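You operate a simulated robot arm through the tools that you are given. There is no shell and no other tool.

You run a simulated two-armed robot. Do the job below in one go: nothing can be reset, and whatever is moved stays where it is left.

## Task
Pick up the green gauge with one hand, pass it to the other hand and put it on the white table top.

The check looks at the end state, three seconds after you hand in, the way a careful person would. Anything else that was tipped, shoved, dropped, spilled or broken makes it a failure.

## Robot
Two 6-joint arms with two-finger grippers on one trunk, on a base that moves. Base frame: it is fixed to the floor where the robot stands at the start and does not move with it; the origin is under the middle of the robot, x ahead of it, y to its left, z up. Lengths are in m, angles in degrees, forces in N, time in s.
The left shoulder is at the start at [0.03, 0.178, 0.838], the right one opposite. With the tool pointing down near the work surface each hand reaches from about 0.46 to 0.84 m from the robot's upright axis, wherever it stands, measured 20 degrees to its own side. Places, roughly: white table top [-3.1, 1.3, 0.8]. Payload 2.54 kg a hand.
The TCP of each hand is the grasp point between the finger pads, 0.03 m short of the fingertips. In the tool frame z runs along the fingers and y along their closing line. The gripper opens to 0.116 m; its body begins 0.095 m behind the TCP.
Orientation is that of the tool frame in the base frame, as a unit quaternion [w, x, y, z]. With the fingers straight down and closing along the base's y, the tool's x points along the base's -x, its y along +y and its z along -z.

## Interface
- The arms move only by the tool play_rows. It takes "left_rows", "right_rows" or both (then of equal length, played together; a hand with none holds still); each is a list of rows, each a list of 7 numbers: the finger opening in m, from 0 to 0.116, then the shift along the base's x, y, z in m, then the turn, a rotation vector about the base's x, y, z in degrees. In form: [[gripper, dx, dy, dz, rx, ry, rz], ...]. A call has 1 to 20 rows; each row shifts and turns the commanded pose from where the row before left it. Rows are played at 5 a second. More than 0.05 m and 8.6 degrees between two rows, or a gripper value outside its range, and nothing of the call is played. A pose out of reach is approached as far as the arm can. The call stops where the force on the tool passes 40 N (or 10 N more than at its start, if that is more) or the arm is blocked; 0.2 s more then pass. The fingers move at their own pace (about 0.153 m/s each) and stop on an object; they squeeze with about 40 N. The grip force told is the motor's: it shows also when the fingers shut on nothing. Time passes only in rows, and 0.2 s behind the last, so rows that do not move let the fingers close. The reply holds the time, the measured pose of the TCP, the force on the tool along the base axes, the opening and the grip force, in the units named above and with some noise, with the torque about the TCP (base axes, N m) and any sound that the robot's microphone picked up.
- Cameras (640 x 400 px; columns grow to the right, rows downward): "scene" is now at [0.0464, 0.0146, 1.5616]; the picture's right is [0.18, -0.98, 0.00], its down [-0.74, -0.14, -0.66] and it looks along [0.65, 0.12, -0.75] (base axes); focal length 277 px, centre (320, 200). "left" rides on the left gripper at [0.069, 0.015, -0.122] in its tool frame; the picture's right is [-0.21, 0.98, 0.00], its down [-0.83, -0.18, -0.53] and it looks along [-0.52, -0.11, 0.85] (tool axes); focal length 251 px, centre (320, 200). "right" rides on the right gripper at [0.069, -0.015, -0.122] in its tool frame; the picture's right is [0.21, 0.98, 0.00], its down [-0.83, 0.18, -0.53] and it looks along [-0.52, 0.11, 0.85] (tool axes); focal length 251 px, centre (320, 200). There is no depth. A picture from a camera that has moved, and an enlarged one, comes with that camera's place and axes in the base frame and with its lens.
- grab_frame(camera): a new picture of that camera. It takes no simulated time.
- raise_lower(by): moves the trunk up (or, below 0, down) by that many m; the arms and the scene camera ride with it, the base frame stays. It gives what a move gives, with no picture.
- steer(legs): drives the robot by 1 to 6 legs, each [ahead, left, turn to the left] in m, m and degrees, along the robot's own axes; the way and the turn of a leg run together, so that a leg with both is an arc; at most 1.5 m and 180 degrees a leg. The arms and the cameras ride along, it lands a little off, and it stops where it bumps. It gives what a move gives.
- head_to(pan, tilt): turns the head with the scene camera to pan (to the left, within 143 degrees either way) and tilt (down, from -29 to 69), counted from straight ahead of the robot. It gives what a move gives.
- inspect(camera, box): a new picture of the part [left, top, right, bottom] of that camera's present view, enlarged. It takes no simulated time.
- sign_off(): hands the job in; it is judged then, once.

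Nothing tells you exact positions but the pictures and the camera data. Unless the task says otherwise, let go and move clear before handing in.

The tools are called after "Emit:" as a command line: name --argument value ..., lists and objects as JSON in quotes. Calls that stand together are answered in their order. play_rows: Moves the arms, as the interface text tells. Its arguments: {"type":"object","properties":{"left_rows":{"type":"array","items":{"type":"array","items":{"type":"number"}}},"right_rows":{"type":"array","items":{"type":"array","items":{"type":"number"}}}},"required":[]} The other tools are called the same way: raise_lower (by) moves the trunk up or down; steer (legs) drives the base; head_to (pan, tilt) turns the head that bears the scene camera; grab_frame (camera) takes a picture; inspect (camera, box) takes an enlarged picture of a part of a camera's view; sign_off () hands the job in.

At the start:

```text
time_s: 0.0
left_position: [0.5545, 0.2588, 0.9209]
left_tool_rot: [0.0, -0.001, 1.0, 0.001]
left_force: [0.3, 0.3, -0.2]
left_moment: [-0.01, -0.02, 0.02]
left_width: 0.1163
left_grasp_force: 0.1
right_position: [0.4414, -0.2263, 0.8899]
right_tool_rot: [0.0, 0.0, 1.0, 0.001]
right_force: [-0.3, 0.4, -0.2]
right_moment: [0.0, 0.02, 0.02]
right_width: 0.1158
right_grasp_force: 0.0
trunk travel left (down, up): [-0.05, 0.49]
robot x, y, heading: [-0.0018, 0.0031, -0.2]
head pan, tilt (commanded): [10.4, 48.7]
```

scene: 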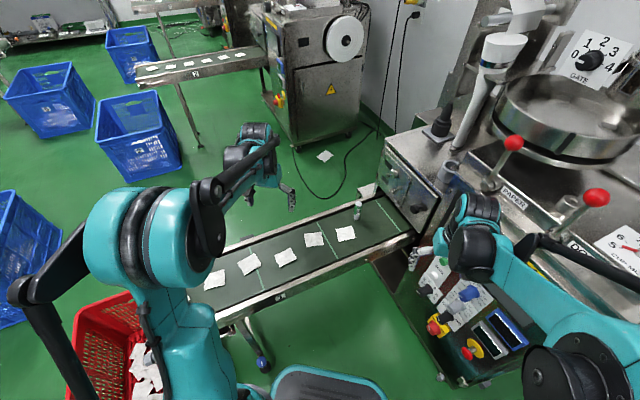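
right: 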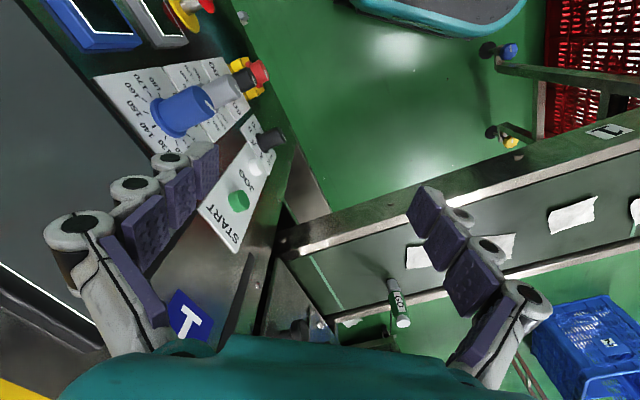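
left: 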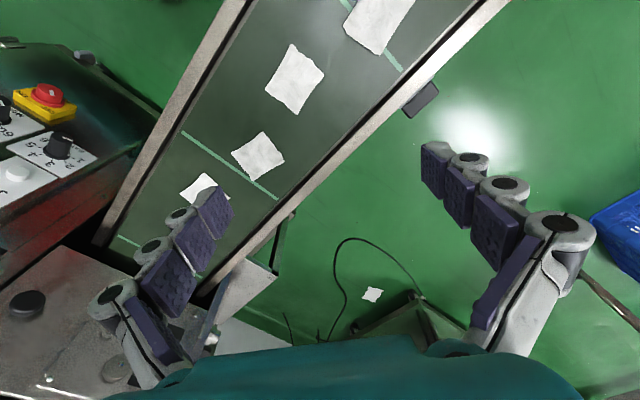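

I see a factory scene with a conveyor in front carrying paper packets, and a small cylindrical object (grey-green) on the conveyor near the machine; it may be the green gauge. I'll take closer looks before moving.

Emit:
inspect --camera "scene" --box '[300, 160, 460, 260]'

Emit:
inspect --camera "right" --box '[320, 240, 480, 340]'

Emit:
inspect --camera "scene" --box '[380, 0, 640, 200]'

Emit:
inspect --camera "scene" --box '[160, 180, 420, 340]'

```text
4.00 times, centred on (380, 210) of scene
camera zoom: at [0.0464, 0.0146, 1.5616], right [0.18, -0.98, 0.0], down [-0.74, -0.14, -0.66], along [0.65, 0.12, -0.75], focal length 1109 px, centre (80, 160)
```

zoom: 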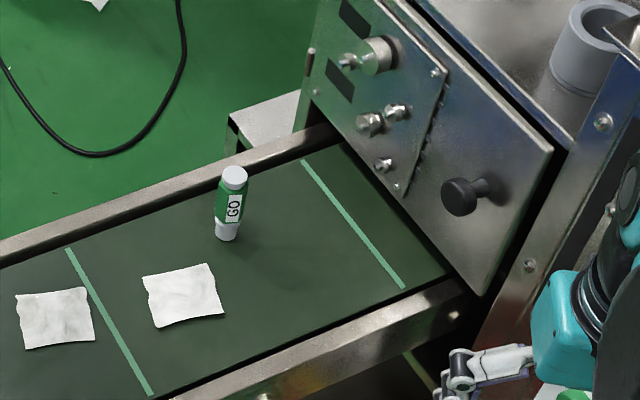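

```text
4.00 times, centred on (400, 290) of right
camera zoom: at [0.3725, -0.2431, 1.012], right [-0.21, 0.98, 0.0], down [0.83, 0.18, 0.53], along [0.52, 0.11, -0.85], focal length 1006 px, centre (0, -160)
```

zoom: 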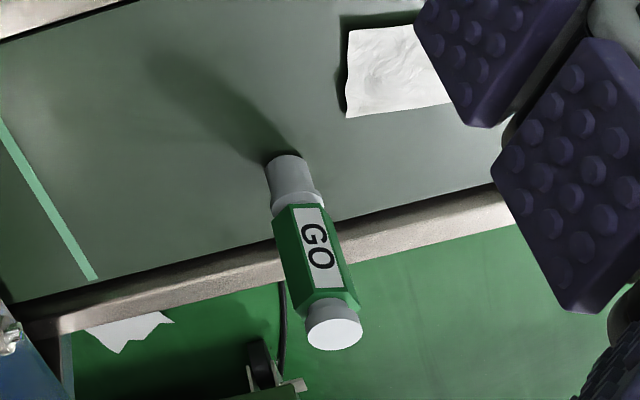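

```text
2.00 times, centred on (510, 100) of scene
camera zoom: at [0.0464, 0.0146, 1.5616], right [0.18, -0.98, 0.0], down [-0.74, -0.14, -0.66], along [0.65, 0.12, -0.75], focal length 554 px, centre (-60, 400)
```

zoom: 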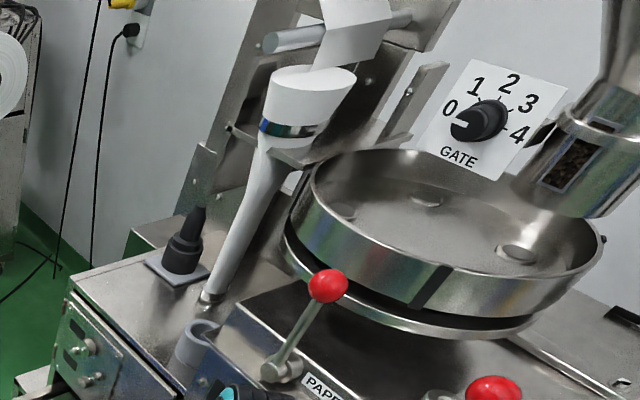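

```text
2.46 times, centred on (290, 260) of scene
camera zoom: at [0.0464, 0.0146, 1.5616], right [0.18, -0.98, 0.0], down [-0.74, -0.14, -0.66], along [0.65, 0.12, -0.75], focal length 682 px, centre (394, 52)
```

zoom: 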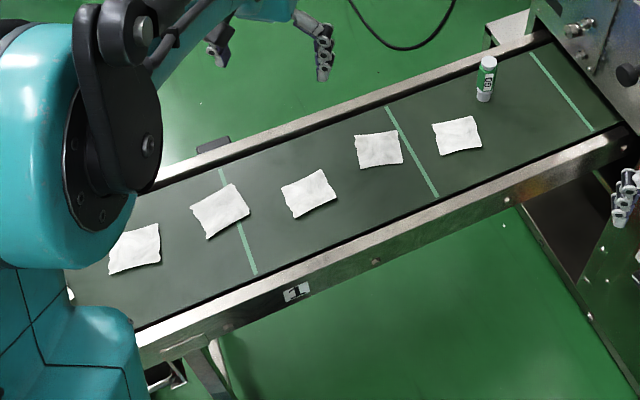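

The green "GO" plug gauge stands on conveyor belt 1 at about (0.755, -0.010), base z≈0.655, top ≈0.755, about 0.028 m wide. I'm now looking at the surroundings (control panel on the right, rails) before moving.

Emit:
inspect --camera "scene" --box '[360, 150, 560, 275]'

Emit:
inspect --camera "scene" --box '[360, 250, 600, 400]'

Emit:
inspect --camera "right" --box '[20, 0, 340, 200]'

Emit:
inspect --camera "right" --box '[40, 150, 360, 350]'

Emit:
inspect --camera "left" --box '[0, 160, 320, 360]'

```text
3.20 times, centred on (460, 212) of scene
camera zoom: at [0.0464, 0.0146, 1.5616], right [0.18, -0.98, 0.0], down [-0.74, -0.14, -0.66], along [0.65, 0.12, -0.75], focal length 887 px, centre (-128, 160)
```

zoom: 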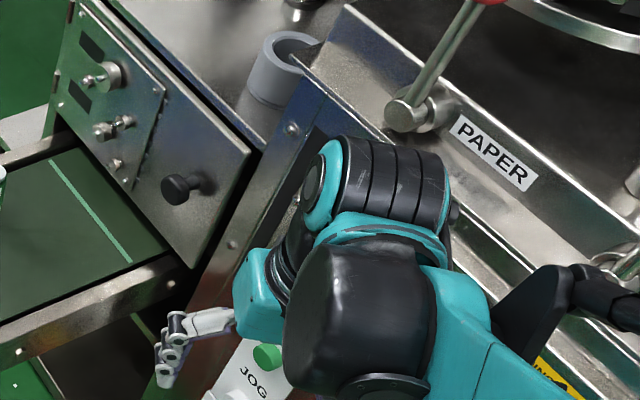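

```text
2.67 times, centred on (480, 325) of scene
camera zoom: at [0.0464, 0.0146, 1.5616], right [0.18, -0.98, 0.0], down [-0.74, -0.14, -0.66], along [0.65, 0.12, -0.75], focal length 739 px, centre (-107, -133)
```

zoom: 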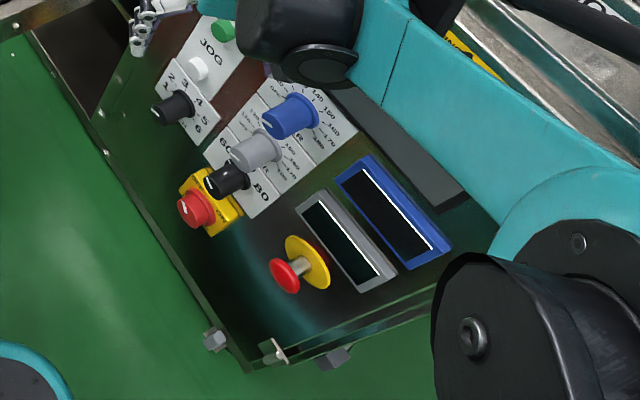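

```text
2.00 times, centred on (180, 100) of right
camera zoom: at [0.3725, -0.2431, 1.012], right [-0.21, 0.98, 0.0], down [0.83, 0.18, 0.53], along [0.52, 0.11, -0.85], focal length 503 px, centre (600, 400)
```

zoom: 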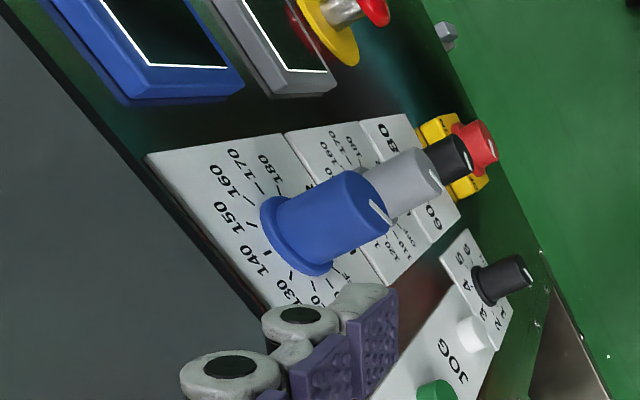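

```text
2.00 times, centred on (200, 250) of right
camera zoom: at [0.3725, -0.2431, 1.012], right [-0.21, 0.98, 0.0], down [0.83, 0.18, 0.53], along [0.52, 0.11, -0.85], focal length 503 px, centre (560, 100)
```

zoom: 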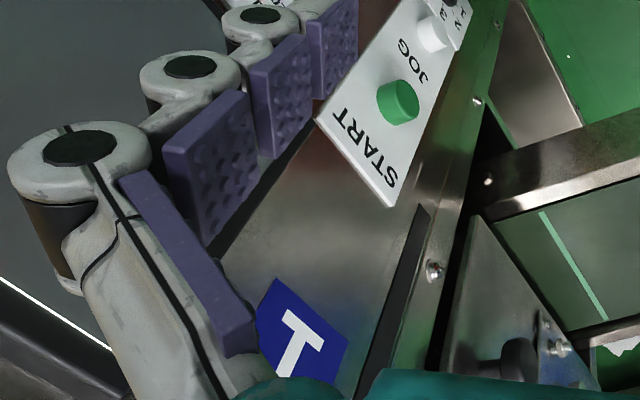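

```text
2.00 times, centred on (160, 260) of left
camera zoom: at [0.4864, 0.2745, 1.0434], right [0.21, 0.98, 0.0], down [0.83, -0.18, 0.53], along [0.52, -0.11, -0.85], focal length 503 px, centre (640, 80)
```

zoom: 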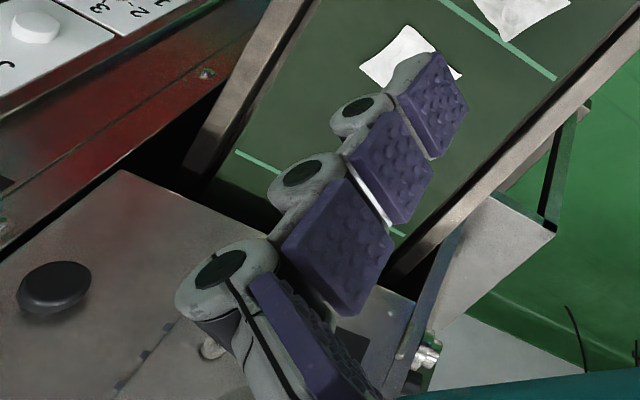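

The gauge triangulates well. The panel knobs lie below and right of the right hand. I'll now turn the head to look at the white table and the way there.

Emit:
head_to --pan 140 --tilt 25

```text
time_s: 2.1
left_position: [0.5542, 0.2598, 0.9209]
left_tool_rot: [0.001, 0.0, 1.0, -0.001]
left_force: [-0.4, 0.2, 0.0]
left_moment: [0.03, 0.01, 0.02]
left_width: 0.1159
left_grasp_force: 0.1
right_position: [0.4395, -0.2268, 0.8902]
right_tool_rot: [0.0, 0.0, 1.0, 0.0]
right_force: [-0.9, 0.3, 1.3]
right_moment: [-0.04, 0.02, 0.0]
right_width: 0.1159
right_grasp_force: 0.1
trunk travel left (down, up): [-0.05, 0.49]
robot x, y, heading: [-0.0051, 0.0006, -0.2]
head pan, tilt (commanded): [140.0, 25.0]
```

I'm looking back-left now, where the white table should be.

Emit:
grab_frame --camera "scene"

Emit:
grab_frame --camera "right"

```text
taken
camera scene: at [-0.101, 0.0598, 1.5974], right [0.64, 0.77, 0.0], down [0.32, -0.27, -0.91], along [-0.69, 0.58, -0.42], focal length 277 px, centre (320, 200)
```

scene: 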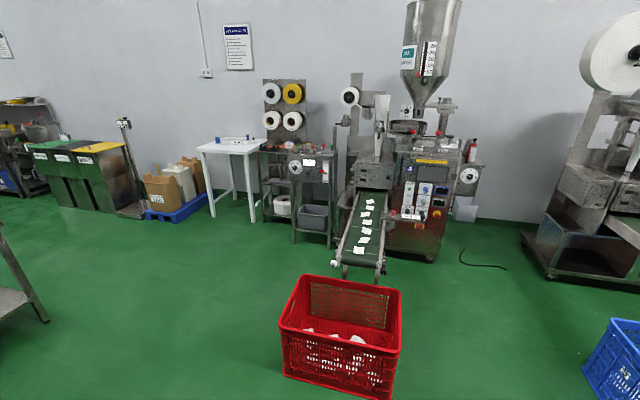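

```text
taken
camera right: at [0.3725, -0.2431, 1.012], right [-0.21, 0.98, 0.0], down [0.83, 0.18, 0.53], along [0.52, 0.11, -0.85], focal length 251 px, centre (320, 200)
```

right: 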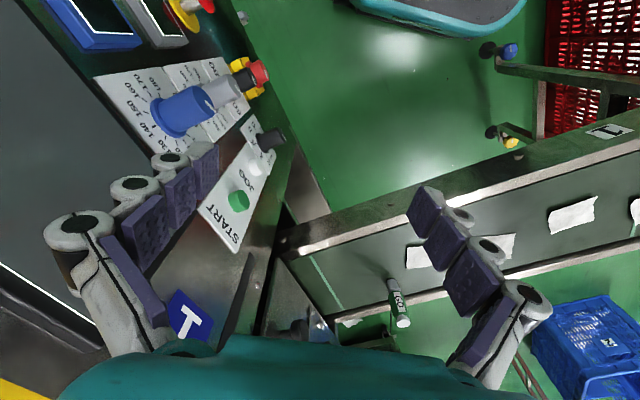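

The belt isn't moving. The white table stands back-left near the wall; a red crate is at about (-1, 1). Let me also look at the other back side for obstacles.

Emit:
inspect --camera "scene" --box '[160, 100, 320, 200]'

Emit:
head_to --pan -140 --tilt 35

```text
4.00 times, centred on (240, 150) of scene
camera zoom: at [-0.101, 0.0598, 1.5974], right [0.64, 0.77, 0.0], down [0.32, -0.27, -0.91], along [-0.69, 0.58, -0.42], focal length 1109 px, centre (640, 400)
```

zoom: 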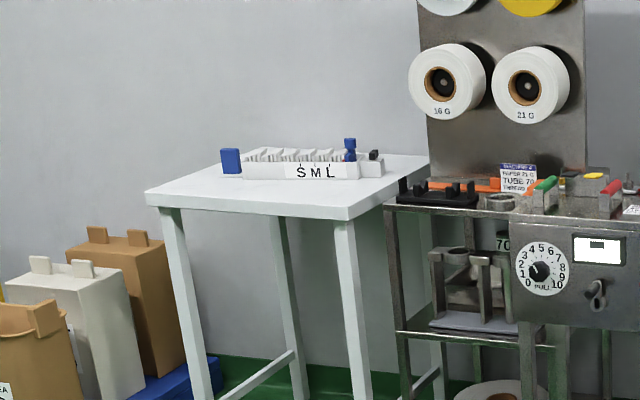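

```text
time_s: 6.0
left_position: [0.5553, 0.2591, 0.9203]
left_tool_rot: [0.001, -0.001, 1.0, 0.001]
left_force: [0.1, -0.6, 0.0]
left_moment: [0.0, -0.02, -0.01]
left_width: 0.116
left_grasp_force: 0.1
right_position: [0.4414, -0.2264, 0.8901]
right_tool_rot: [0.0, 0.001, 1.0, 0.001]
right_force: [0.6, 0.4, -0.2]
right_moment: [0.02, 0.02, 0.0]
right_width: 0.116
right_grasp_force: 0.1
trunk travel left (down, up): [-0.05, 0.49]
robot x, y, heading: [0.0001, 0.0026, -0.1]
head pan, tilt (commanded): [-140.0, 35.0]
```

The white table has a free front part; a tray labelled S M L stands toward its back. Now the other back side.

Emit:
grab_frame --camera "scene"

Emit:
head_to --pan 143 --tilt 45

```text
taken
camera scene: at [-0.0979, -0.0561, 1.5816], right [-0.64, 0.77, 0.0], down [0.44, 0.37, -0.82], along [-0.63, -0.53, -0.57], focal length 277 px, centre (320, 200)
```

scene: 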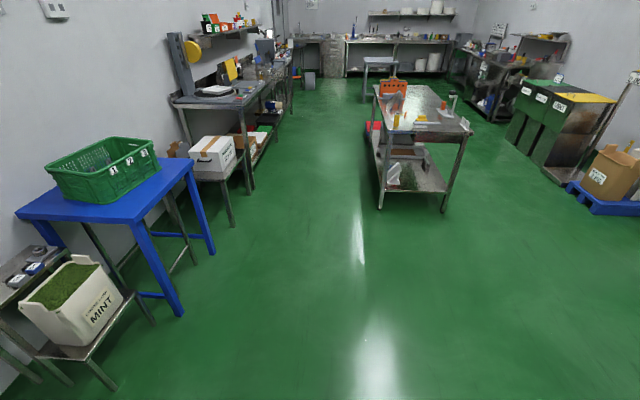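

```text
time_s: 9.9
left_position: [0.5552, 0.2597, 0.9204]
left_tool_rot: [0.0, 0.0, 1.0, 0.0]
left_force: [0.5, -0.5, -0.4]
left_moment: [-0.01, -0.02, 0.0]
left_width: 0.116
left_grasp_force: 0.0
right_position: [0.4403, -0.2279, 0.8895]
right_tool_rot: [-0.001, 0.0, 1.0, -0.001]
right_force: [-0.8, -0.1, 0.5]
right_moment: [0.04, 0.0, 0.05]
right_width: 0.1161
right_grasp_force: 0.0
trunk travel left (down, up): [-0.05, 0.49]
robot x, y, heading: [0.0005, -0.0013, -0.0]
head pan, tilt (commanded): [143.0, 45.0]
```

Behind the robot is clear floor, and the way to the table only needs to skirt the red crate. Plan: the left hand takes the gauge's upper half from above, the right hand takes its lower half from the right side, then I drive to the table and set it down upright. First I turn the head forward again and bring the left hand over the gauge.

Emit:
grab_frame --camera "scene"

Emit:
head_to --pan 5 --tilt 45

Emit:
play_rows --left_rows '[[0.116, 0.012, -0.012, 0.01, 0, 0, -8.2], [0.116, 0.014, -0.02, 0.005, 0, 0, -8.2], [0.116, 0.016, -0.022, 0.005, 0, 0, -8.2], [0.116, 0.016, -0.022, 0.005, 0, 0, -8.2], [0.116, 0.016, -0.022, 0.005, 0, 0, -8.2], [0.116, 0.016, -0.022, 0, 0, 0, -8.2], [0.116, 0.016, -0.022, 0, 0, 0, -8.2], [0.116, 0.016, -0.022, 0, 0, 0, -8.2], [0.116, 0.016, -0.022, 0, 0, 0, -8.2], [0.116, 0.016, -0.022, 0, 0, 0, -8.2], [0.116, 0.016, -0.022, 0, 0, 0, -8.0]]'

```text
taken
camera scene: at [-0.0954, 0.0495, 1.5668], right [0.6, 0.8, 0.0], down [0.56, -0.43, -0.71], along [-0.56, 0.43, -0.71], focal length 277 px, centre (320, 200)
```

scene: 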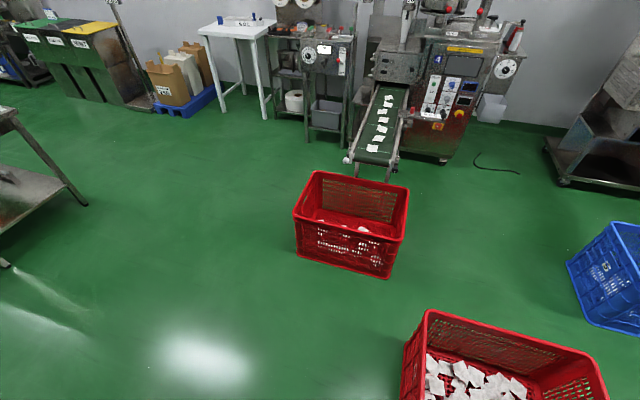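

```text
time_s: 12.1
left_position: [0.5545, 0.2579, 0.9212]
left_tool_rot: [0.0, 0.0, 1.0, 0.0]
left_force: [-0.1, 1.4, -0.1]
left_moment: [-0.01, 0.04, 0.03]
left_width: 0.1159
left_grasp_force: 0.0
right_position: [0.4409, -0.2282, 0.8901]
right_tool_rot: [0.0, -0.001, 1.0, 0.0]
right_force: [0.0, 0.4, 0.1]
right_moment: [0.0, 0.05, 0.02]
right_width: 0.116
right_grasp_force: 0.1
trunk travel left (down, up): [-0.05, 0.49]
robot x, y, heading: [-0.0006, 0.0011, 0.1]
head pan, tilt (commanded): [5.0, 45.0]
```

```text
time_s: 14.5
left_position: [0.7252, 0.0271, 0.9493]
left_tool_rot: [0.0, 0.708, 0.706, 0.0]
left_force: [-0.1, -0.4, -0.3]
left_moment: [0.01, -0.02, -0.03]
left_width: 0.116
left_grasp_force: 0.0
right_position: [0.4408, -0.2277, 0.8899]
right_tool_rot: [0.0, 0.0, 1.0, 0.001]
right_force: [-0.4, -0.2, 0.6]
right_moment: [0.03, 0.04, -0.03]
right_width: 0.116
right_grasp_force: 0.1
trunk travel left (down, up): [-0.05, 0.49]
robot x, y, heading: [-0.0049, 0.002, -0.0]
head pan, tilt (commanded): [5.0, 45.0]
```

The left hand is over the belt at (0.725, 0.027, 0.949), yawed 90°. I'm checking the views to refine the gauge position.

Emit:
grab_frame --camera "left"

Emit:
grab_frame --camera "scene"

```text
taken
camera left: at [0.7409, 0.098, 1.072], right [0.98, -0.22, 0.0], down [-0.18, -0.83, 0.53], along [-0.12, -0.52, -0.85], focal length 251 px, centre (320, 200)
```

left: 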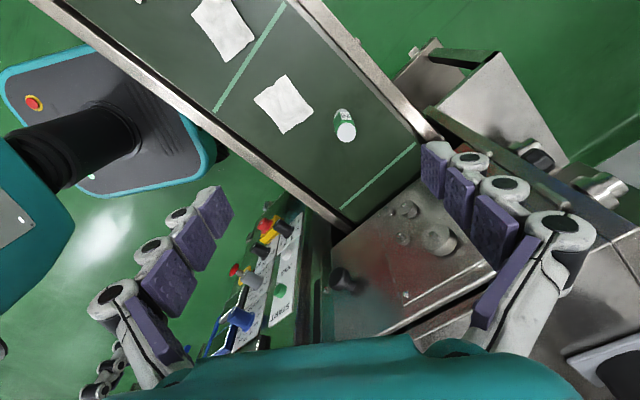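

```text
taken
camera scene: at [0.0513, 0.0071, 1.5667], right [0.09, -1.0, 0.0], down [-0.7, -0.06, -0.71], along [0.7, 0.06, -0.71], focal length 277 px, centre (320, 200)
```

scene: 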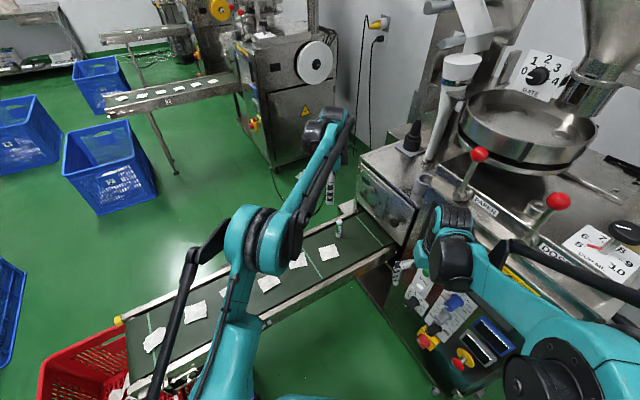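

Emit:
inspect --camera "left" --box '[280, 60, 440, 160]'

Emit:
inspect --camera "scene" --box '[280, 160, 440, 260]'

Emit:
inspect --camera "right" --box '[320, 240, 480, 340]'

```text
4.00 times, centred on (360, 110) of left
camera zoom: at [0.7409, 0.098, 1.072], right [0.98, -0.22, 0.0], down [-0.18, -0.83, 0.53], along [-0.12, -0.52, -0.85], focal length 1006 px, centre (160, 560)
```

zoom: 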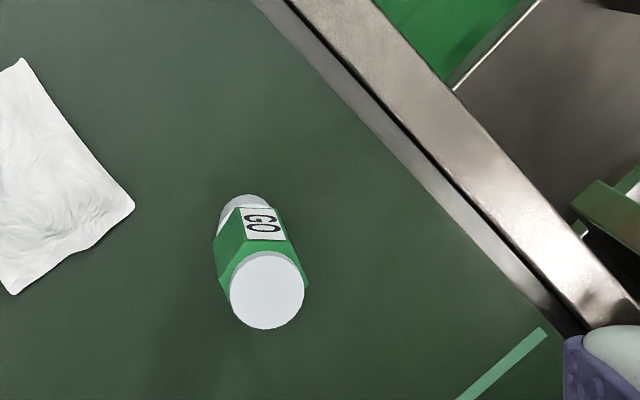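

```text
4.00 times, centred on (360, 210) of scene
camera zoom: at [0.0513, 0.0071, 1.5667], right [0.09, -1.0, 0.0], down [-0.7, -0.06, -0.71], along [0.7, 0.06, -0.71], focal length 1109 px, centre (160, 160)
```

zoom: 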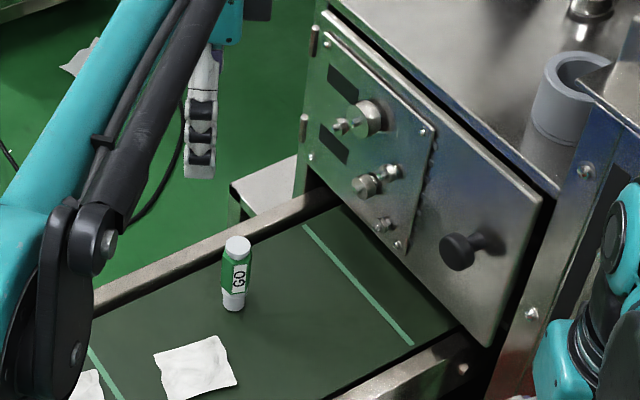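

```text
4.00 times, centred on (400, 290) of right
camera zoom: at [0.3731, -0.2434, 1.0117], right [-0.21, 0.98, 0.0], down [0.83, 0.18, 0.53], along [0.52, 0.11, -0.85], focal length 1006 px, centre (0, -160)
```

zoom: 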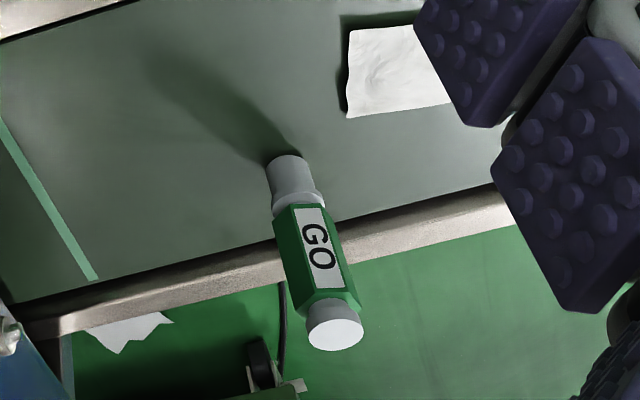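

The "GO" labels show the hexagon's orientation; I zoom in further to fix the flats' directions and the gauge's exact position.

Emit:
inspect --camera "scene" --box '[323, 210, 355, 242]'

Emit:
inspect --camera "left" --box '[325, 100, 365, 150]'

Emit:
inspect --camera "right" --box '[375, 270, 425, 335]'

```text
12.50 times, centred on (339, 226) of scene
camera zoom: at [0.0513, 0.0071, 1.5667], right [0.09, -1.0, 0.0], down [-0.7, -0.06, -0.71], along [0.7, 0.06, -0.71], focal length 3465 px, centre (82, -125)
```

zoom: 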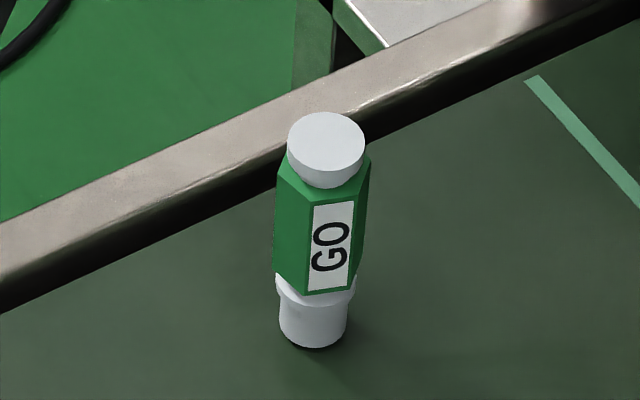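

```text
8.00 times, centred on (345, 125) of left
camera zoom: at [0.7409, 0.098, 1.072], right [0.98, -0.22, 0.0], down [-0.18, -0.83, 0.53], along [-0.12, -0.52, -0.85], focal length 2012 px, centre (120, 800)
```

zoom: 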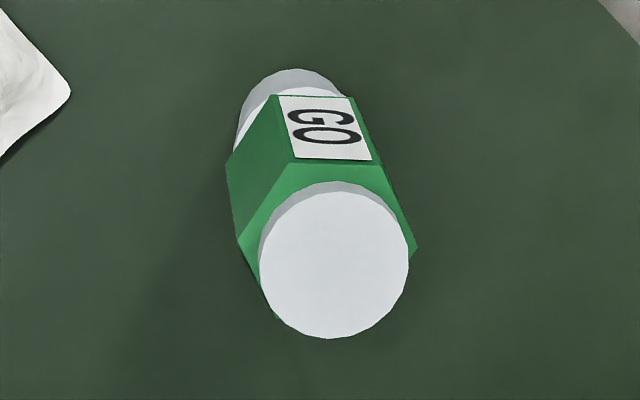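

```text
6.15 times, centred on (400, 302) of right
camera zoom: at [0.3731, -0.2434, 1.0117], right [-0.21, 0.98, 0.0], down [0.83, 0.18, 0.53], along [0.52, 0.11, -0.85], focal length 1547 px, centre (-172, -431)
```

zoom: 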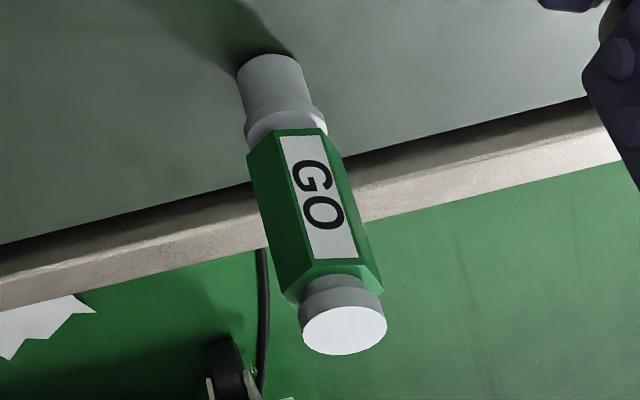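

The gauge is at about (0.753, -0.0075), base z≈0.660, top ≈0.750, hexagon 0.028 across flats with flats facing about 17.5°, 77.5° and 137.5°. I'll align the left hand's closing line to the 17.5° flats and hover above the gauge.

Emit:
play_rows --left_rows '[[0.1, 0.009, -0.0115, -0.02, 0, 0, 5.8], [0.095, 0.009, -0.0115, -0.02, 0, 0, 5.9], [0.09, 0.0098, -0.0116, -0.03, 0, 0, 5.8], [0.09, 0, 0, -0.03, 0, 0, 0], [0.09, 0, 0, 0, 0, 0, 0]]'

```text
time_s: 15.7
left_position: [0.7526, -0.0049, 0.8507]
left_tool_rot: [0.0, 0.591, 0.807, 0.0]
left_force: [-0.1, -0.8, -1.1]
left_moment: [-0.01, -0.03, 0.03]
left_width: 0.0898
left_grasp_force: 0.0
right_position: [0.4415, -0.2278, 0.89]
right_tool_rot: [0.0, 0.0, 1.0, 0.0]
right_force: [0.0, -0.4, 0.3]
right_moment: [-0.03, -0.03, -0.03]
right_width: 0.1159
right_grasp_force: 0.2
trunk travel left (down, up): [-0.05, 0.49]
robot x, y, heading: [0.0027, 0.0004, 0.1]
head pan, tilt (commanded): [5.0, 45.0]
```

The left hand hovers above the gauge with tips about 7 cm over its top. Checking alignment from both cameras.

Emit:
grab_frame --camera "left"

Emit:
inspect --camera "scene" --box '[280, 150, 440, 250]'

Emit:
inspect --camera "right" --box '[300, 200, 520, 400]'

```text
taken
camera left: at [0.7475, 0.0646, 0.9728], right [1.0, 0.09, 0.0], down [0.08, -0.84, 0.53], along [0.05, -0.53, -0.85], focal length 251 px, centre (320, 200)
```

left: 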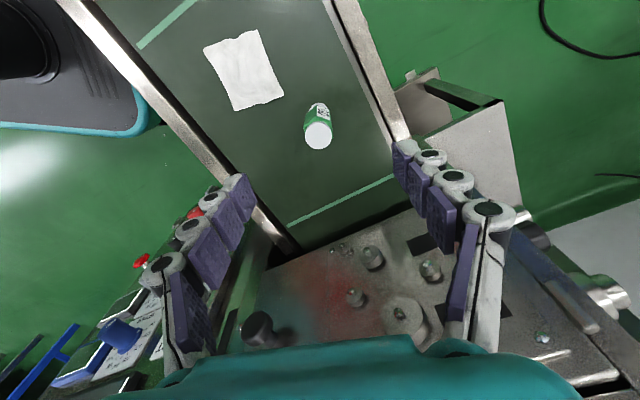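

```text
4.00 times, centred on (360, 200) of scene
camera zoom: at [0.0505, 0.0075, 1.5668], right [0.09, -1.0, 0.0], down [-0.7, -0.06, -0.71], along [0.7, 0.06, -0.71], focal length 1109 px, centre (160, 200)
```

zoom: 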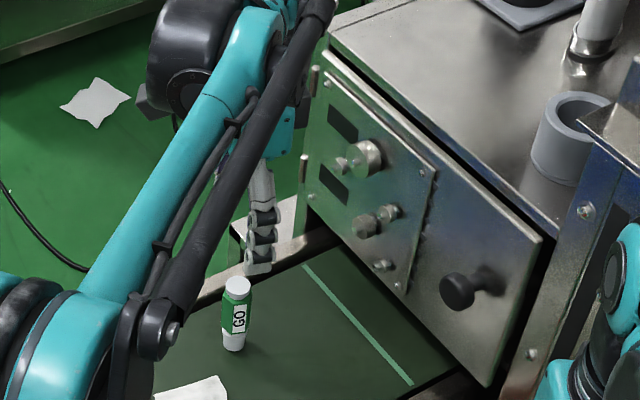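

```text
2.00 times, centred on (410, 300) of right
camera zoom: at [0.3725, -0.2432, 1.012], right [-0.21, 0.98, 0.0], down [0.83, 0.18, 0.53], along [0.52, 0.11, -0.85], focal length 503 px, centre (140, 0)
```

zoom: 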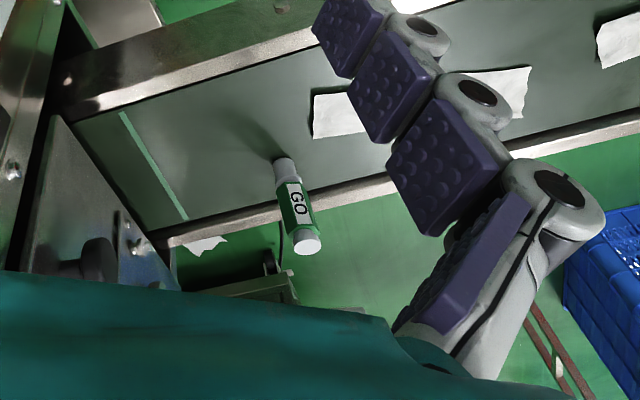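

The gauge is centred between the left fingers to within about a millimetre. Descending straight down around its upper half.

Emit:
play_rows --left_rows '[[0.09, 0, -0.001, -0.03, 0, 0, 0], [0.09, 0, 0, -0.03, 0, 0, 0], [0.09, 0, 0, -0.025, 0, 0, 0], [0.09, 0, 0, -0.0185, 0, 0, 0], [0.09, 0, 0, 0, 0, 0, 0]]'

Emit:
inspect --camera "left" --box '[180, 60, 500, 260]'

Emit:
inspect --camera "scene" --box '[310, 190, 390, 240]'

Emit:
inspect --camera "right" --box '[340, 220, 500, 340]'

```text
time_s: 16.9
left_position: [0.7542, -0.0071, 0.7475]
left_tool_rot: [0.001, 0.592, 0.806, 0.0]
left_force: [0.4, -0.2, 0.1]
left_moment: [-0.02, 0.01, 0.01]
left_width: 0.09
left_grasp_force: 0.1
right_position: [0.4408, -0.2277, 0.889]
right_tool_rot: [0.0, 0.0, 1.0, 0.0]
right_force: [0.8, -0.8, 0.9]
right_moment: [0.05, -0.02, 0.0]
right_width: 0.116
right_grasp_force: 0.0
trunk travel left (down, up): [-0.05, 0.49]
robot x, y, heading: [-0.0018, -0.0004, -0.2]
head pan, tilt (commanded): [5.0, 45.0]
```

```text
2.00 times, centred on (340, 160) of left
camera zoom: at [0.7475, 0.0643, 0.8696], right [1.0, 0.09, 0.0], down [0.08, -0.84, 0.53], along [0.05, -0.53, -0.85], focal length 503 px, centre (280, 280)
```

zoom: 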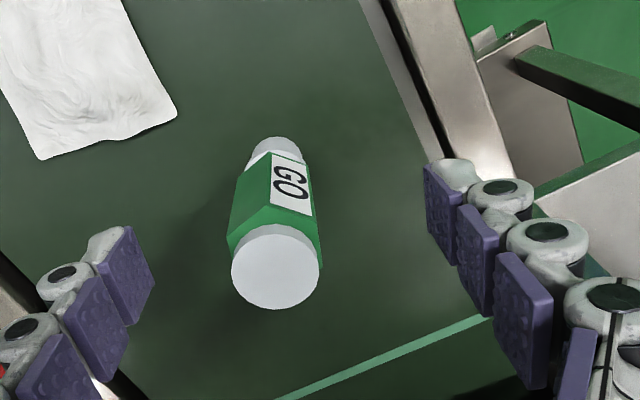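

```text
8.00 times, centred on (350, 215) of scene
camera zoom: at [0.0506, 0.0075, 1.5668], right [0.09, -1.0, 0.0], down [-0.7, -0.06, -0.71], along [0.7, 0.06, -0.71], focal length 2218 px, centre (80, 80)
```

zoom: 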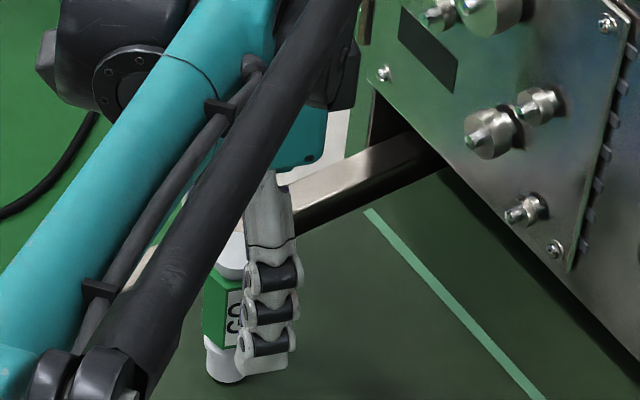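

```text
3.33 times, centred on (420, 280) of right
camera zoom: at [0.3725, -0.2431, 1.012], right [-0.21, 0.98, 0.0], down [0.83, 0.18, 0.53], along [0.52, 0.11, -0.85], focal length 838 px, centre (-13, -67)
```

zoom: 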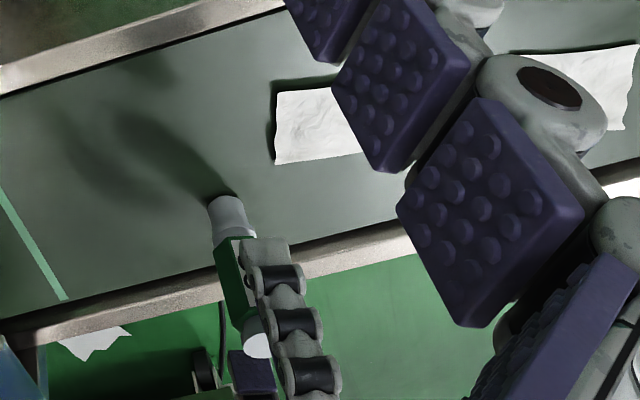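

Fingers straddle the upper hexagon centrally. Closing the left gripper now.

Emit:
play_rows --left_rows '[[0.06, 0, 0, 0, 0, 0, 0], [0.04, 0, 0, 0, 0, 0, 0], [0.02, 0, 0, 0, 0, 0, 0], [0.0, 0, 0, 0, 0, 0, 0], [0.0, 0, 0, 0, 0, 0, 0], [0.0, 0, 0, 0, 0, 0, 0]]'

Emit:
inspect --camera "left" --box '[180, 60, 500, 260]'

Emit:
inspect --camera "right" --box '[340, 220, 500, 340]'

```text
time_s: 18.3
left_position: [0.7536, -0.0065, 0.748]
left_tool_rot: [0.0, 0.591, 0.806, 0.0]
left_force: [-1.3, -0.6, 0.1]
left_moment: [-0.01, 0.09, 0.02]
left_width: 0.0286
left_grasp_force: 40.0
right_position: [0.4393, -0.227, 0.8906]
right_tool_rot: [0.0, -0.001, 1.0, 0.0]
right_force: [1.2, 1.1, -0.1]
right_moment: [0.03, 0.02, -0.01]
right_width: 0.1159
right_grasp_force: 0.0
trunk travel left (down, up): [-0.05, 0.49]
robot x, y, heading: [-0.002, 0.0014, -0.2]
head pan, tilt (commanded): [5.0, 45.0]
```

```text
2.00 times, centred on (340, 160) of left
camera zoom: at [0.7474, 0.0642, 0.8699], right [1.0, 0.09, 0.0], down [0.08, -0.84, 0.53], along [0.05, -0.53, -0.85], focal length 503 px, centre (280, 280)
```

zoom: 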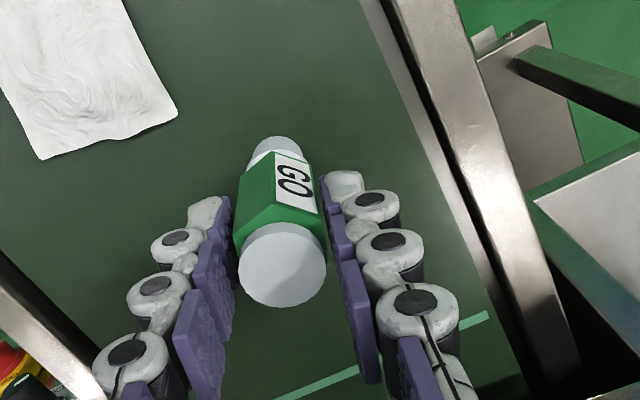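

```text
3.33 times, centred on (420, 280) of right
camera zoom: at [0.3724, -0.2432, 1.012], right [-0.21, 0.98, 0.0], down [0.83, 0.18, 0.53], along [0.52, 0.11, -0.85], focal length 838 px, centre (-13, -67)
```

zoom: 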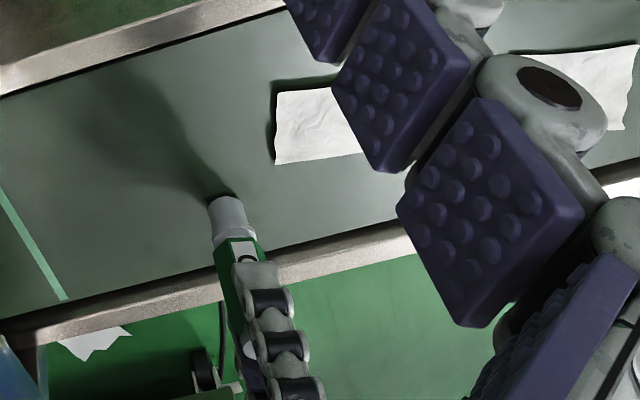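

The gauge is gripped (opening 0.0286, matching its flats). Lifting it straight up off the belt.

Emit:
play_rows --left_rows '[[0.0, 0, 0, 0.008, 0, 0, 0], [0.0, 0, 0, 0.015, 0, 0, 0], [0.0, 0, 0, 0.025, 0, 0, 0], [0.0, 0, 0, 0.03, 0, 0, 0], [0.0, 0, 0, 0.03, 0, 0, 0], [0.0, 0, 0, 0.03, 0, 0, 0], [0.0, 0, 0, 0.03, 0, 0, 0], [0.0, 0, 0, 0.03, 0, 0, 0], [0.0, 0, 0, 0.02, 0, 0, 0], [0.0, 0, 0, 0, 0, 0, 0]]'

Emit:
head_to --pan -60 --tilt 50

```text
time_s: 20.5
left_position: [0.7543, -0.0078, 0.9642]
left_tool_rot: [-0.001, 0.591, 0.806, -0.001]
left_force: [-0.1, 0.5, -0.7]
left_moment: [0.02, 0.0, -0.03]
left_width: 0.0285
left_grasp_force: 40.5
right_position: [0.4392, -0.2271, 0.8901]
right_tool_rot: [0.0, 0.0, 1.0, 0.001]
right_force: [-0.3, -0.7, 1.0]
right_moment: [0.02, 0.03, 0.0]
right_width: 0.116
right_grasp_force: 0.2
trunk travel left (down, up): [-0.05, 0.49]
robot x, y, heading: [0.0014, -0.0009, 0.1]
head pan, tilt (commanded): [5.0, 45.0]
```

```text
time_s: 21.8
left_position: [0.754, -0.0089, 0.9629]
left_tool_rot: [-0.001, 0.592, 0.806, 0.0]
left_force: [0.3, -0.6, 0.1]
left_moment: [0.04, -0.02, 0.0]
left_width: 0.0286
left_grasp_force: 39.6
right_position: [0.4404, -0.2274, 0.8899]
right_tool_rot: [0.0, 0.0, 1.0, 0.0]
right_force: [0.3, -0.5, 0.4]
right_moment: [-0.02, 0.04, 0.03]
right_width: 0.116
right_grasp_force: 0.1
trunk travel left (down, up): [-0.05, 0.49]
robot x, y, heading: [0.0014, 0.001, -0.1]
head pan, tilt (commanded): [-60.0, 50.0]
```

The gauge is off the belt and held. Next I check the left hand's grip and the clearance on the robot's right side before reversing.

Emit:
grab_frame --camera "left"

Emit:
grab_frame --camera "scene"

Emit:
grab_frame --camera "right"

```text
taken
camera left: at [0.7485, 0.0617, 1.0851], right [1.0, 0.09, 0.0], down [0.08, -0.84, 0.53], along [0.05, -0.53, -0.85], focal length 251 px, centre (320, 200)
```

left: 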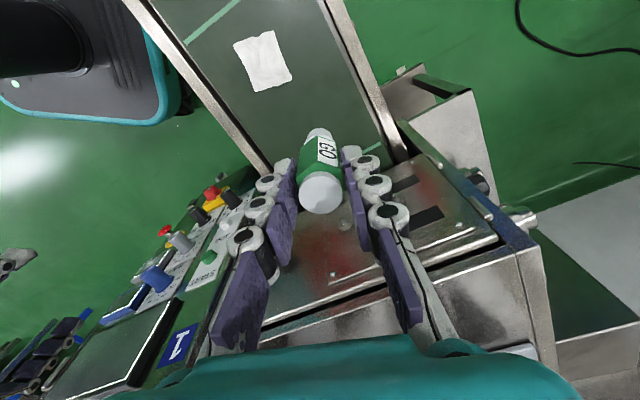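

```text
taken
camera scene: at [0.0083, -0.0662, 1.5599], right [-0.87, -0.5, 0.0], down [-0.38, 0.66, -0.64], along [0.32, -0.56, -0.77], focal length 277 px, centre (320, 200)
```

scene: 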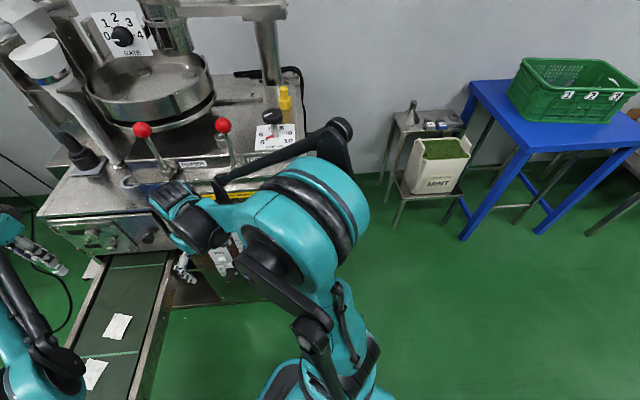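

```text
taken
camera right: at [0.3726, -0.2431, 1.0119], right [-0.21, 0.98, 0.0], down [0.83, 0.18, 0.53], along [0.52, 0.11, -0.85], focal length 251 px, centre (320, 200)
```

right: 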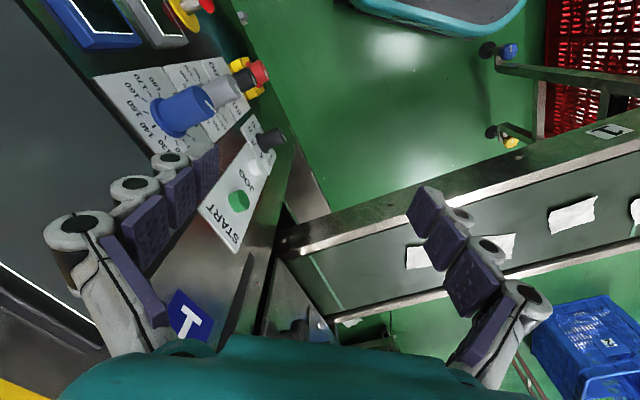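

The gauge sits securely in the left fingers, and everything near the right arm lies ahead of it, so reversing straight is clear. I back off about 0.7 m to get free space for the handover.

Emit:
steer --legs '[[-0.7, 0, 0]]'

Emit:
head_to --pan 0 --tilt 45

Emit:
grab_frame --camera "scene"

```text
time_s: 25.6
left_position: [0.0589, -0.0075, 0.9638]
left_tool_rot: [-0.001, 0.591, 0.807, 0.0]
left_force: [-1.3, -0.8, -1.2]
left_moment: [0.02, -0.03, 0.05]
left_width: 0.0285
left_grasp_force: 40.0
right_position: [-0.2525, -0.2279, 0.89]
right_tool_rot: [0.0, -0.001, 1.0, 0.0]
right_force: [-0.4, -0.7, 1.1]
right_moment: [-0.01, -0.03, 0.01]
right_width: 0.1161
right_grasp_force: 0.1
trunk travel left (down, up): [-0.05, 0.49]
robot x, y, heading: [-0.6974, 0.0015, 0.5]
head pan, tilt (commanded): [-60.0, 50.0]
```

```text
time_s: 26.9
left_position: [0.0596, -0.0086, 0.9631]
left_tool_rot: [0.0, 0.59, 0.807, 0.0]
left_force: [-0.1, -0.1, -1.0]
left_moment: [-0.02, -0.03, 0.0]
left_width: 0.0286
left_grasp_force: 39.5
right_position: [-0.2527, -0.2265, 0.8896]
right_tool_rot: [0.0, -0.002, 1.0, -0.001]
right_force: [-0.3, -0.3, 0.4]
right_moment: [-0.01, 0.03, -0.02]
right_width: 0.1161
right_grasp_force: 0.2
trunk travel left (down, up): [-0.05, 0.49]
robot x, y, heading: [-0.692, 0.0004, 0.1]
head pan, tilt (commanded): [0.0, 45.0]
```

```text
taken
camera scene: at [-0.6428, -0.0005, 1.5668], right [0.0, -1.0, 0.0], down [-0.71, 0.0, -0.71], along [0.71, 0.0, -0.71], focal length 277 px, centre (320, 200)
```

scene: 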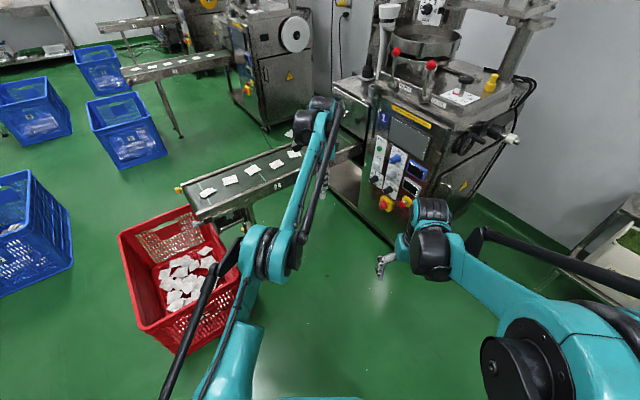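

Free space all around now. I bring the left hand (with gauge) back toward the robot's front centre and, together, raise the right hand and yaw it -90° for a side grasp.

Emit:
play_rows --left_rows '[[0.0, -0.01, 0.002, 0.003, 0, 0, -1.6], [0.0, -0.018, 0.003, 0.003, 0, 0, -1.6], [0.0, -0.018, 0.003, 0.003, 0, 0, -1.6], [0.0, -0.018, 0.003, 0.003, 0, 0, -1.6], [0.0, -0.018, 0.003, 0.003, 0, 0, -1.6], [0.0, -0.018, 0.003, 0.003, 0, 0, -1.6], [0.0, -0.018, 0.003, 0.003, 0, 0, -1.6], [0.0, -0.018, 0.003, 0.003, 0, 0, -1.6], [0.0, -0.018, 0.003, 0.003, 0, 0, -1.6], [0.0, -0.018, 0.003, 0.004, 0, 0, -1.6], [0.0, -0.018, 0.003, 0.004, 0, 0, -1.5]]' --right_rows '[[0.116, 0.004, -0.004, 0.009, 0, 0, -8.2], [0.116, 0.006, -0.006, 0.009, 0, 0, -8.2], [0.116, 0.006, -0.006, 0.009, 0, 0, -8.2], [0.116, 0.006, -0.006, 0.009, 0, 0, -8.2], [0.116, 0.006, -0.006, 0.009, 0, 0, -8.2], [0.116, 0.006, -0.006, 0.009, 0, 0, -8.2], [0.116, 0.006, -0.006, 0.009, 0, 0, -8.2], [0.116, 0.006, -0.006, 0.009, 0, 0, -8.2], [0.116, 0.006, -0.006, 0.009, 0, 0, -8.2], [0.116, 0.006, -0.006, 0.009, 0, 0, -8.2], [0.116, 0.006, -0.006, 0.009, 0, 0, -8.0]]'

Emit:
grab_frame --camera "scene"

Emit:
grab_frame --camera "right"

```text
time_s: 29.3
left_position: [-0.1299, 0.0223, 0.9982]
left_tool_rot: [0.0, 0.707, 0.707, 0.0]
left_force: [-0.2, 0.3, -1.9]
left_moment: [0.0, -0.02, 0.0]
left_width: 0.0288
left_grasp_force: 40.1
right_position: [-0.1887, -0.2921, 0.9879]
right_tool_rot: [-0.001, 0.706, 0.708, 0.001]
right_force: [-0.1, -0.6, -0.2]
right_moment: [0.01, 0.01, 0.0]
right_width: 0.1157
right_grasp_force: 0.0
trunk travel left (down, up): [-0.05, 0.49]
robot x, y, heading: [-0.6938, -0.002, 0.2]
head pan, tilt (commanded): [0.0, 45.0]
```

```text
taken
camera scene: at [-0.6435, -0.0003, 1.5668], right [0.0, -1.0, 0.0], down [-0.71, 0.0, -0.71], along [0.71, 0.0, -0.71], focal length 277 px, centre (320, 200)
```

scene: 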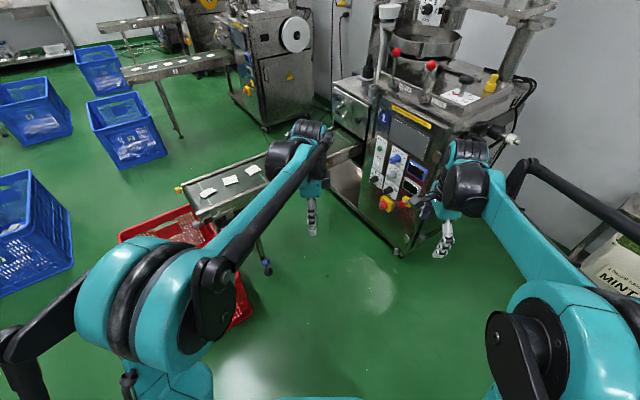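

```text
taken
camera right: at [-0.203, -0.2232, 1.1106], right [0.98, 0.22, 0.0], down [0.18, -0.83, 0.53], along [0.12, -0.52, -0.85], focal length 251 px, centre (320, 200)
```

right: 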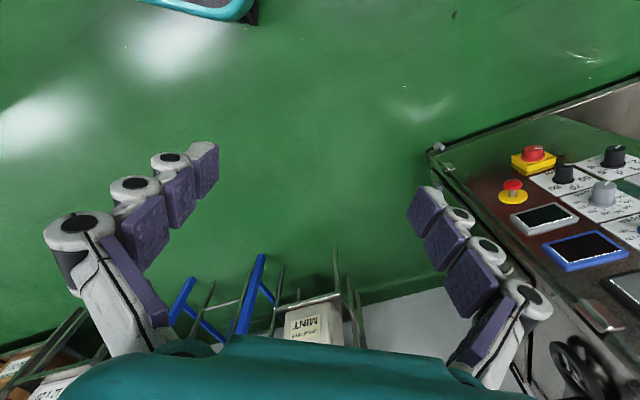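

Both hands are where planned. Now I tilt the right hand so its fingers point left and 20° downward.

Emit:
play_rows --right_rows '[[0.116, 0, 0, 0, 7.8, 0, 0], [0.116, 0, 0, 0, 7.8, 0, 0], [0.116, 0, 0, 0, 7.8, 0, 0], [0.116, 0, 0, 0, 7.8, 0, 0], [0.116, 0, 0, 0, 7.8, 0, 0], [0.116, 0, 0, 0, 7.8, 0, 0], [0.116, 0, 0, 0, 7.8, 0, 0], [0.116, 0, 0, 0, 7.8, 0, 0], [0.116, 0, 0, 0, 7.6, 0, 0], [0.116, 0, 0, 0, 0, 0, 0]]'

Emit:
grab_frame --camera "scene"

Emit:
grab_frame --camera "right"

Emit:
grab_frame --camera "left"

```text
time_s: 31.5
left_position: [-0.1296, 0.0228, 0.9984]
left_tool_rot: [0.001, 0.706, 0.708, 0.0]
left_force: [1.0, 0.0, -0.8]
left_moment: [-0.03, 0.04, 0.0]
left_width: 0.0287
left_grasp_force: 40.1
right_position: [-0.1468, -0.2234, 0.9883]
right_tool_rot: [-0.398, 0.584, 0.577, 0.41]
right_force: [-0.3, 0.3, 0.1]
right_moment: [-0.04, -0.03, 0.02]
right_width: 0.1161
right_grasp_force: 0.0
right hand out of reach, approached as far as the arm can: row 7, 8, 9
trunk travel left (down, up): [-0.05, 0.49]
robot x, y, heading: [-0.6938, -0.0016, 0.2]
head pan, tilt (commanded): [0.0, 45.0]
```

```text
taken
camera scene: at [-0.6431, -0.0004, 1.5668], right [0.0, -1.0, 0.0], down [-0.71, 0.0, -0.71], along [0.71, 0.0, -0.71], focal length 277 px, centre (320, 200)
```

scene: 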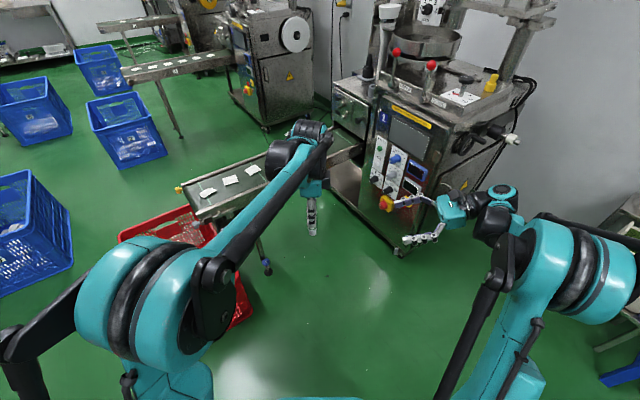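

```text
taken
camera right: at [-0.1644, -0.3145, 1.0965], right [0.98, 0.06, 0.21], down [0.17, -0.79, -0.59], along [0.13, 0.61, -0.78], focal length 251 px, centre (320, 200)
```

right: 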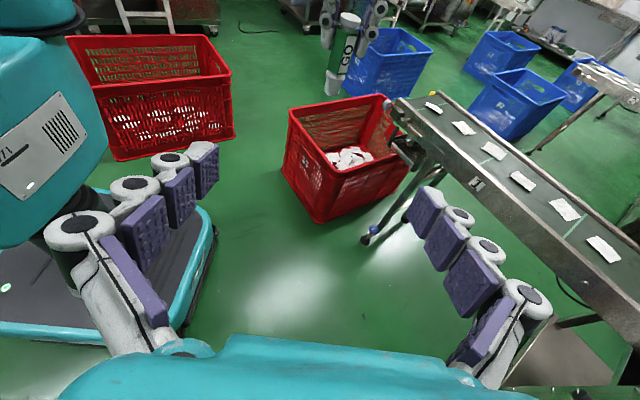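

```text
taken
camera left: at [-0.1135, 0.0921, 1.1205], right [0.98, -0.21, 0.0], down [-0.18, -0.83, 0.53], along [-0.11, -0.52, -0.85], focal length 251 px, centre (320, 200)
```

left: 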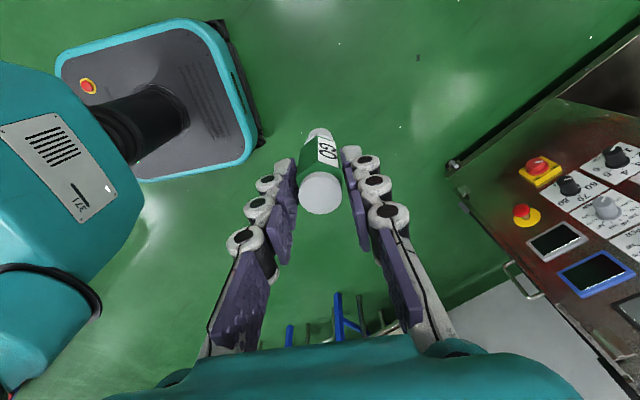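

The right hand's orientation is nearly reached but its position was limited there (too close in). Moving it left toward the gauge should free it; I test with a small move to see how the commanded pose stands.

Emit:
play_rows --right_rows '[[0.116, 0.01, 0.02, 0, 0, 0, 0], [0.116, 0.0, 0.0, 0, 0, 0, 0]]'

```text
time_s: 32.1
left_position: [-0.1294, 0.0234, 0.9979]
left_tool_rot: [0.0, 0.706, 0.708, 0.0]
left_force: [-0.7, -0.4, -1.5]
left_moment: [-0.02, -0.01, -0.01]
left_width: 0.0286
left_grasp_force: 39.6
right_position: [-0.1365, -0.2042, 0.9903]
right_tool_rot: [-0.406, 0.577, 0.581, 0.406]
right_force: [-1.3, 0.3, 0.0]
right_moment: [-0.02, -0.01, -0.01]
right_width: 0.1159
right_grasp_force: 0.1
trunk travel left (down, up): [-0.05, 0.49]
robot x, y, heading: [-0.6941, 0.0001, 0.2]
head pan, tilt (commanded): [0.0, 45.0]
```

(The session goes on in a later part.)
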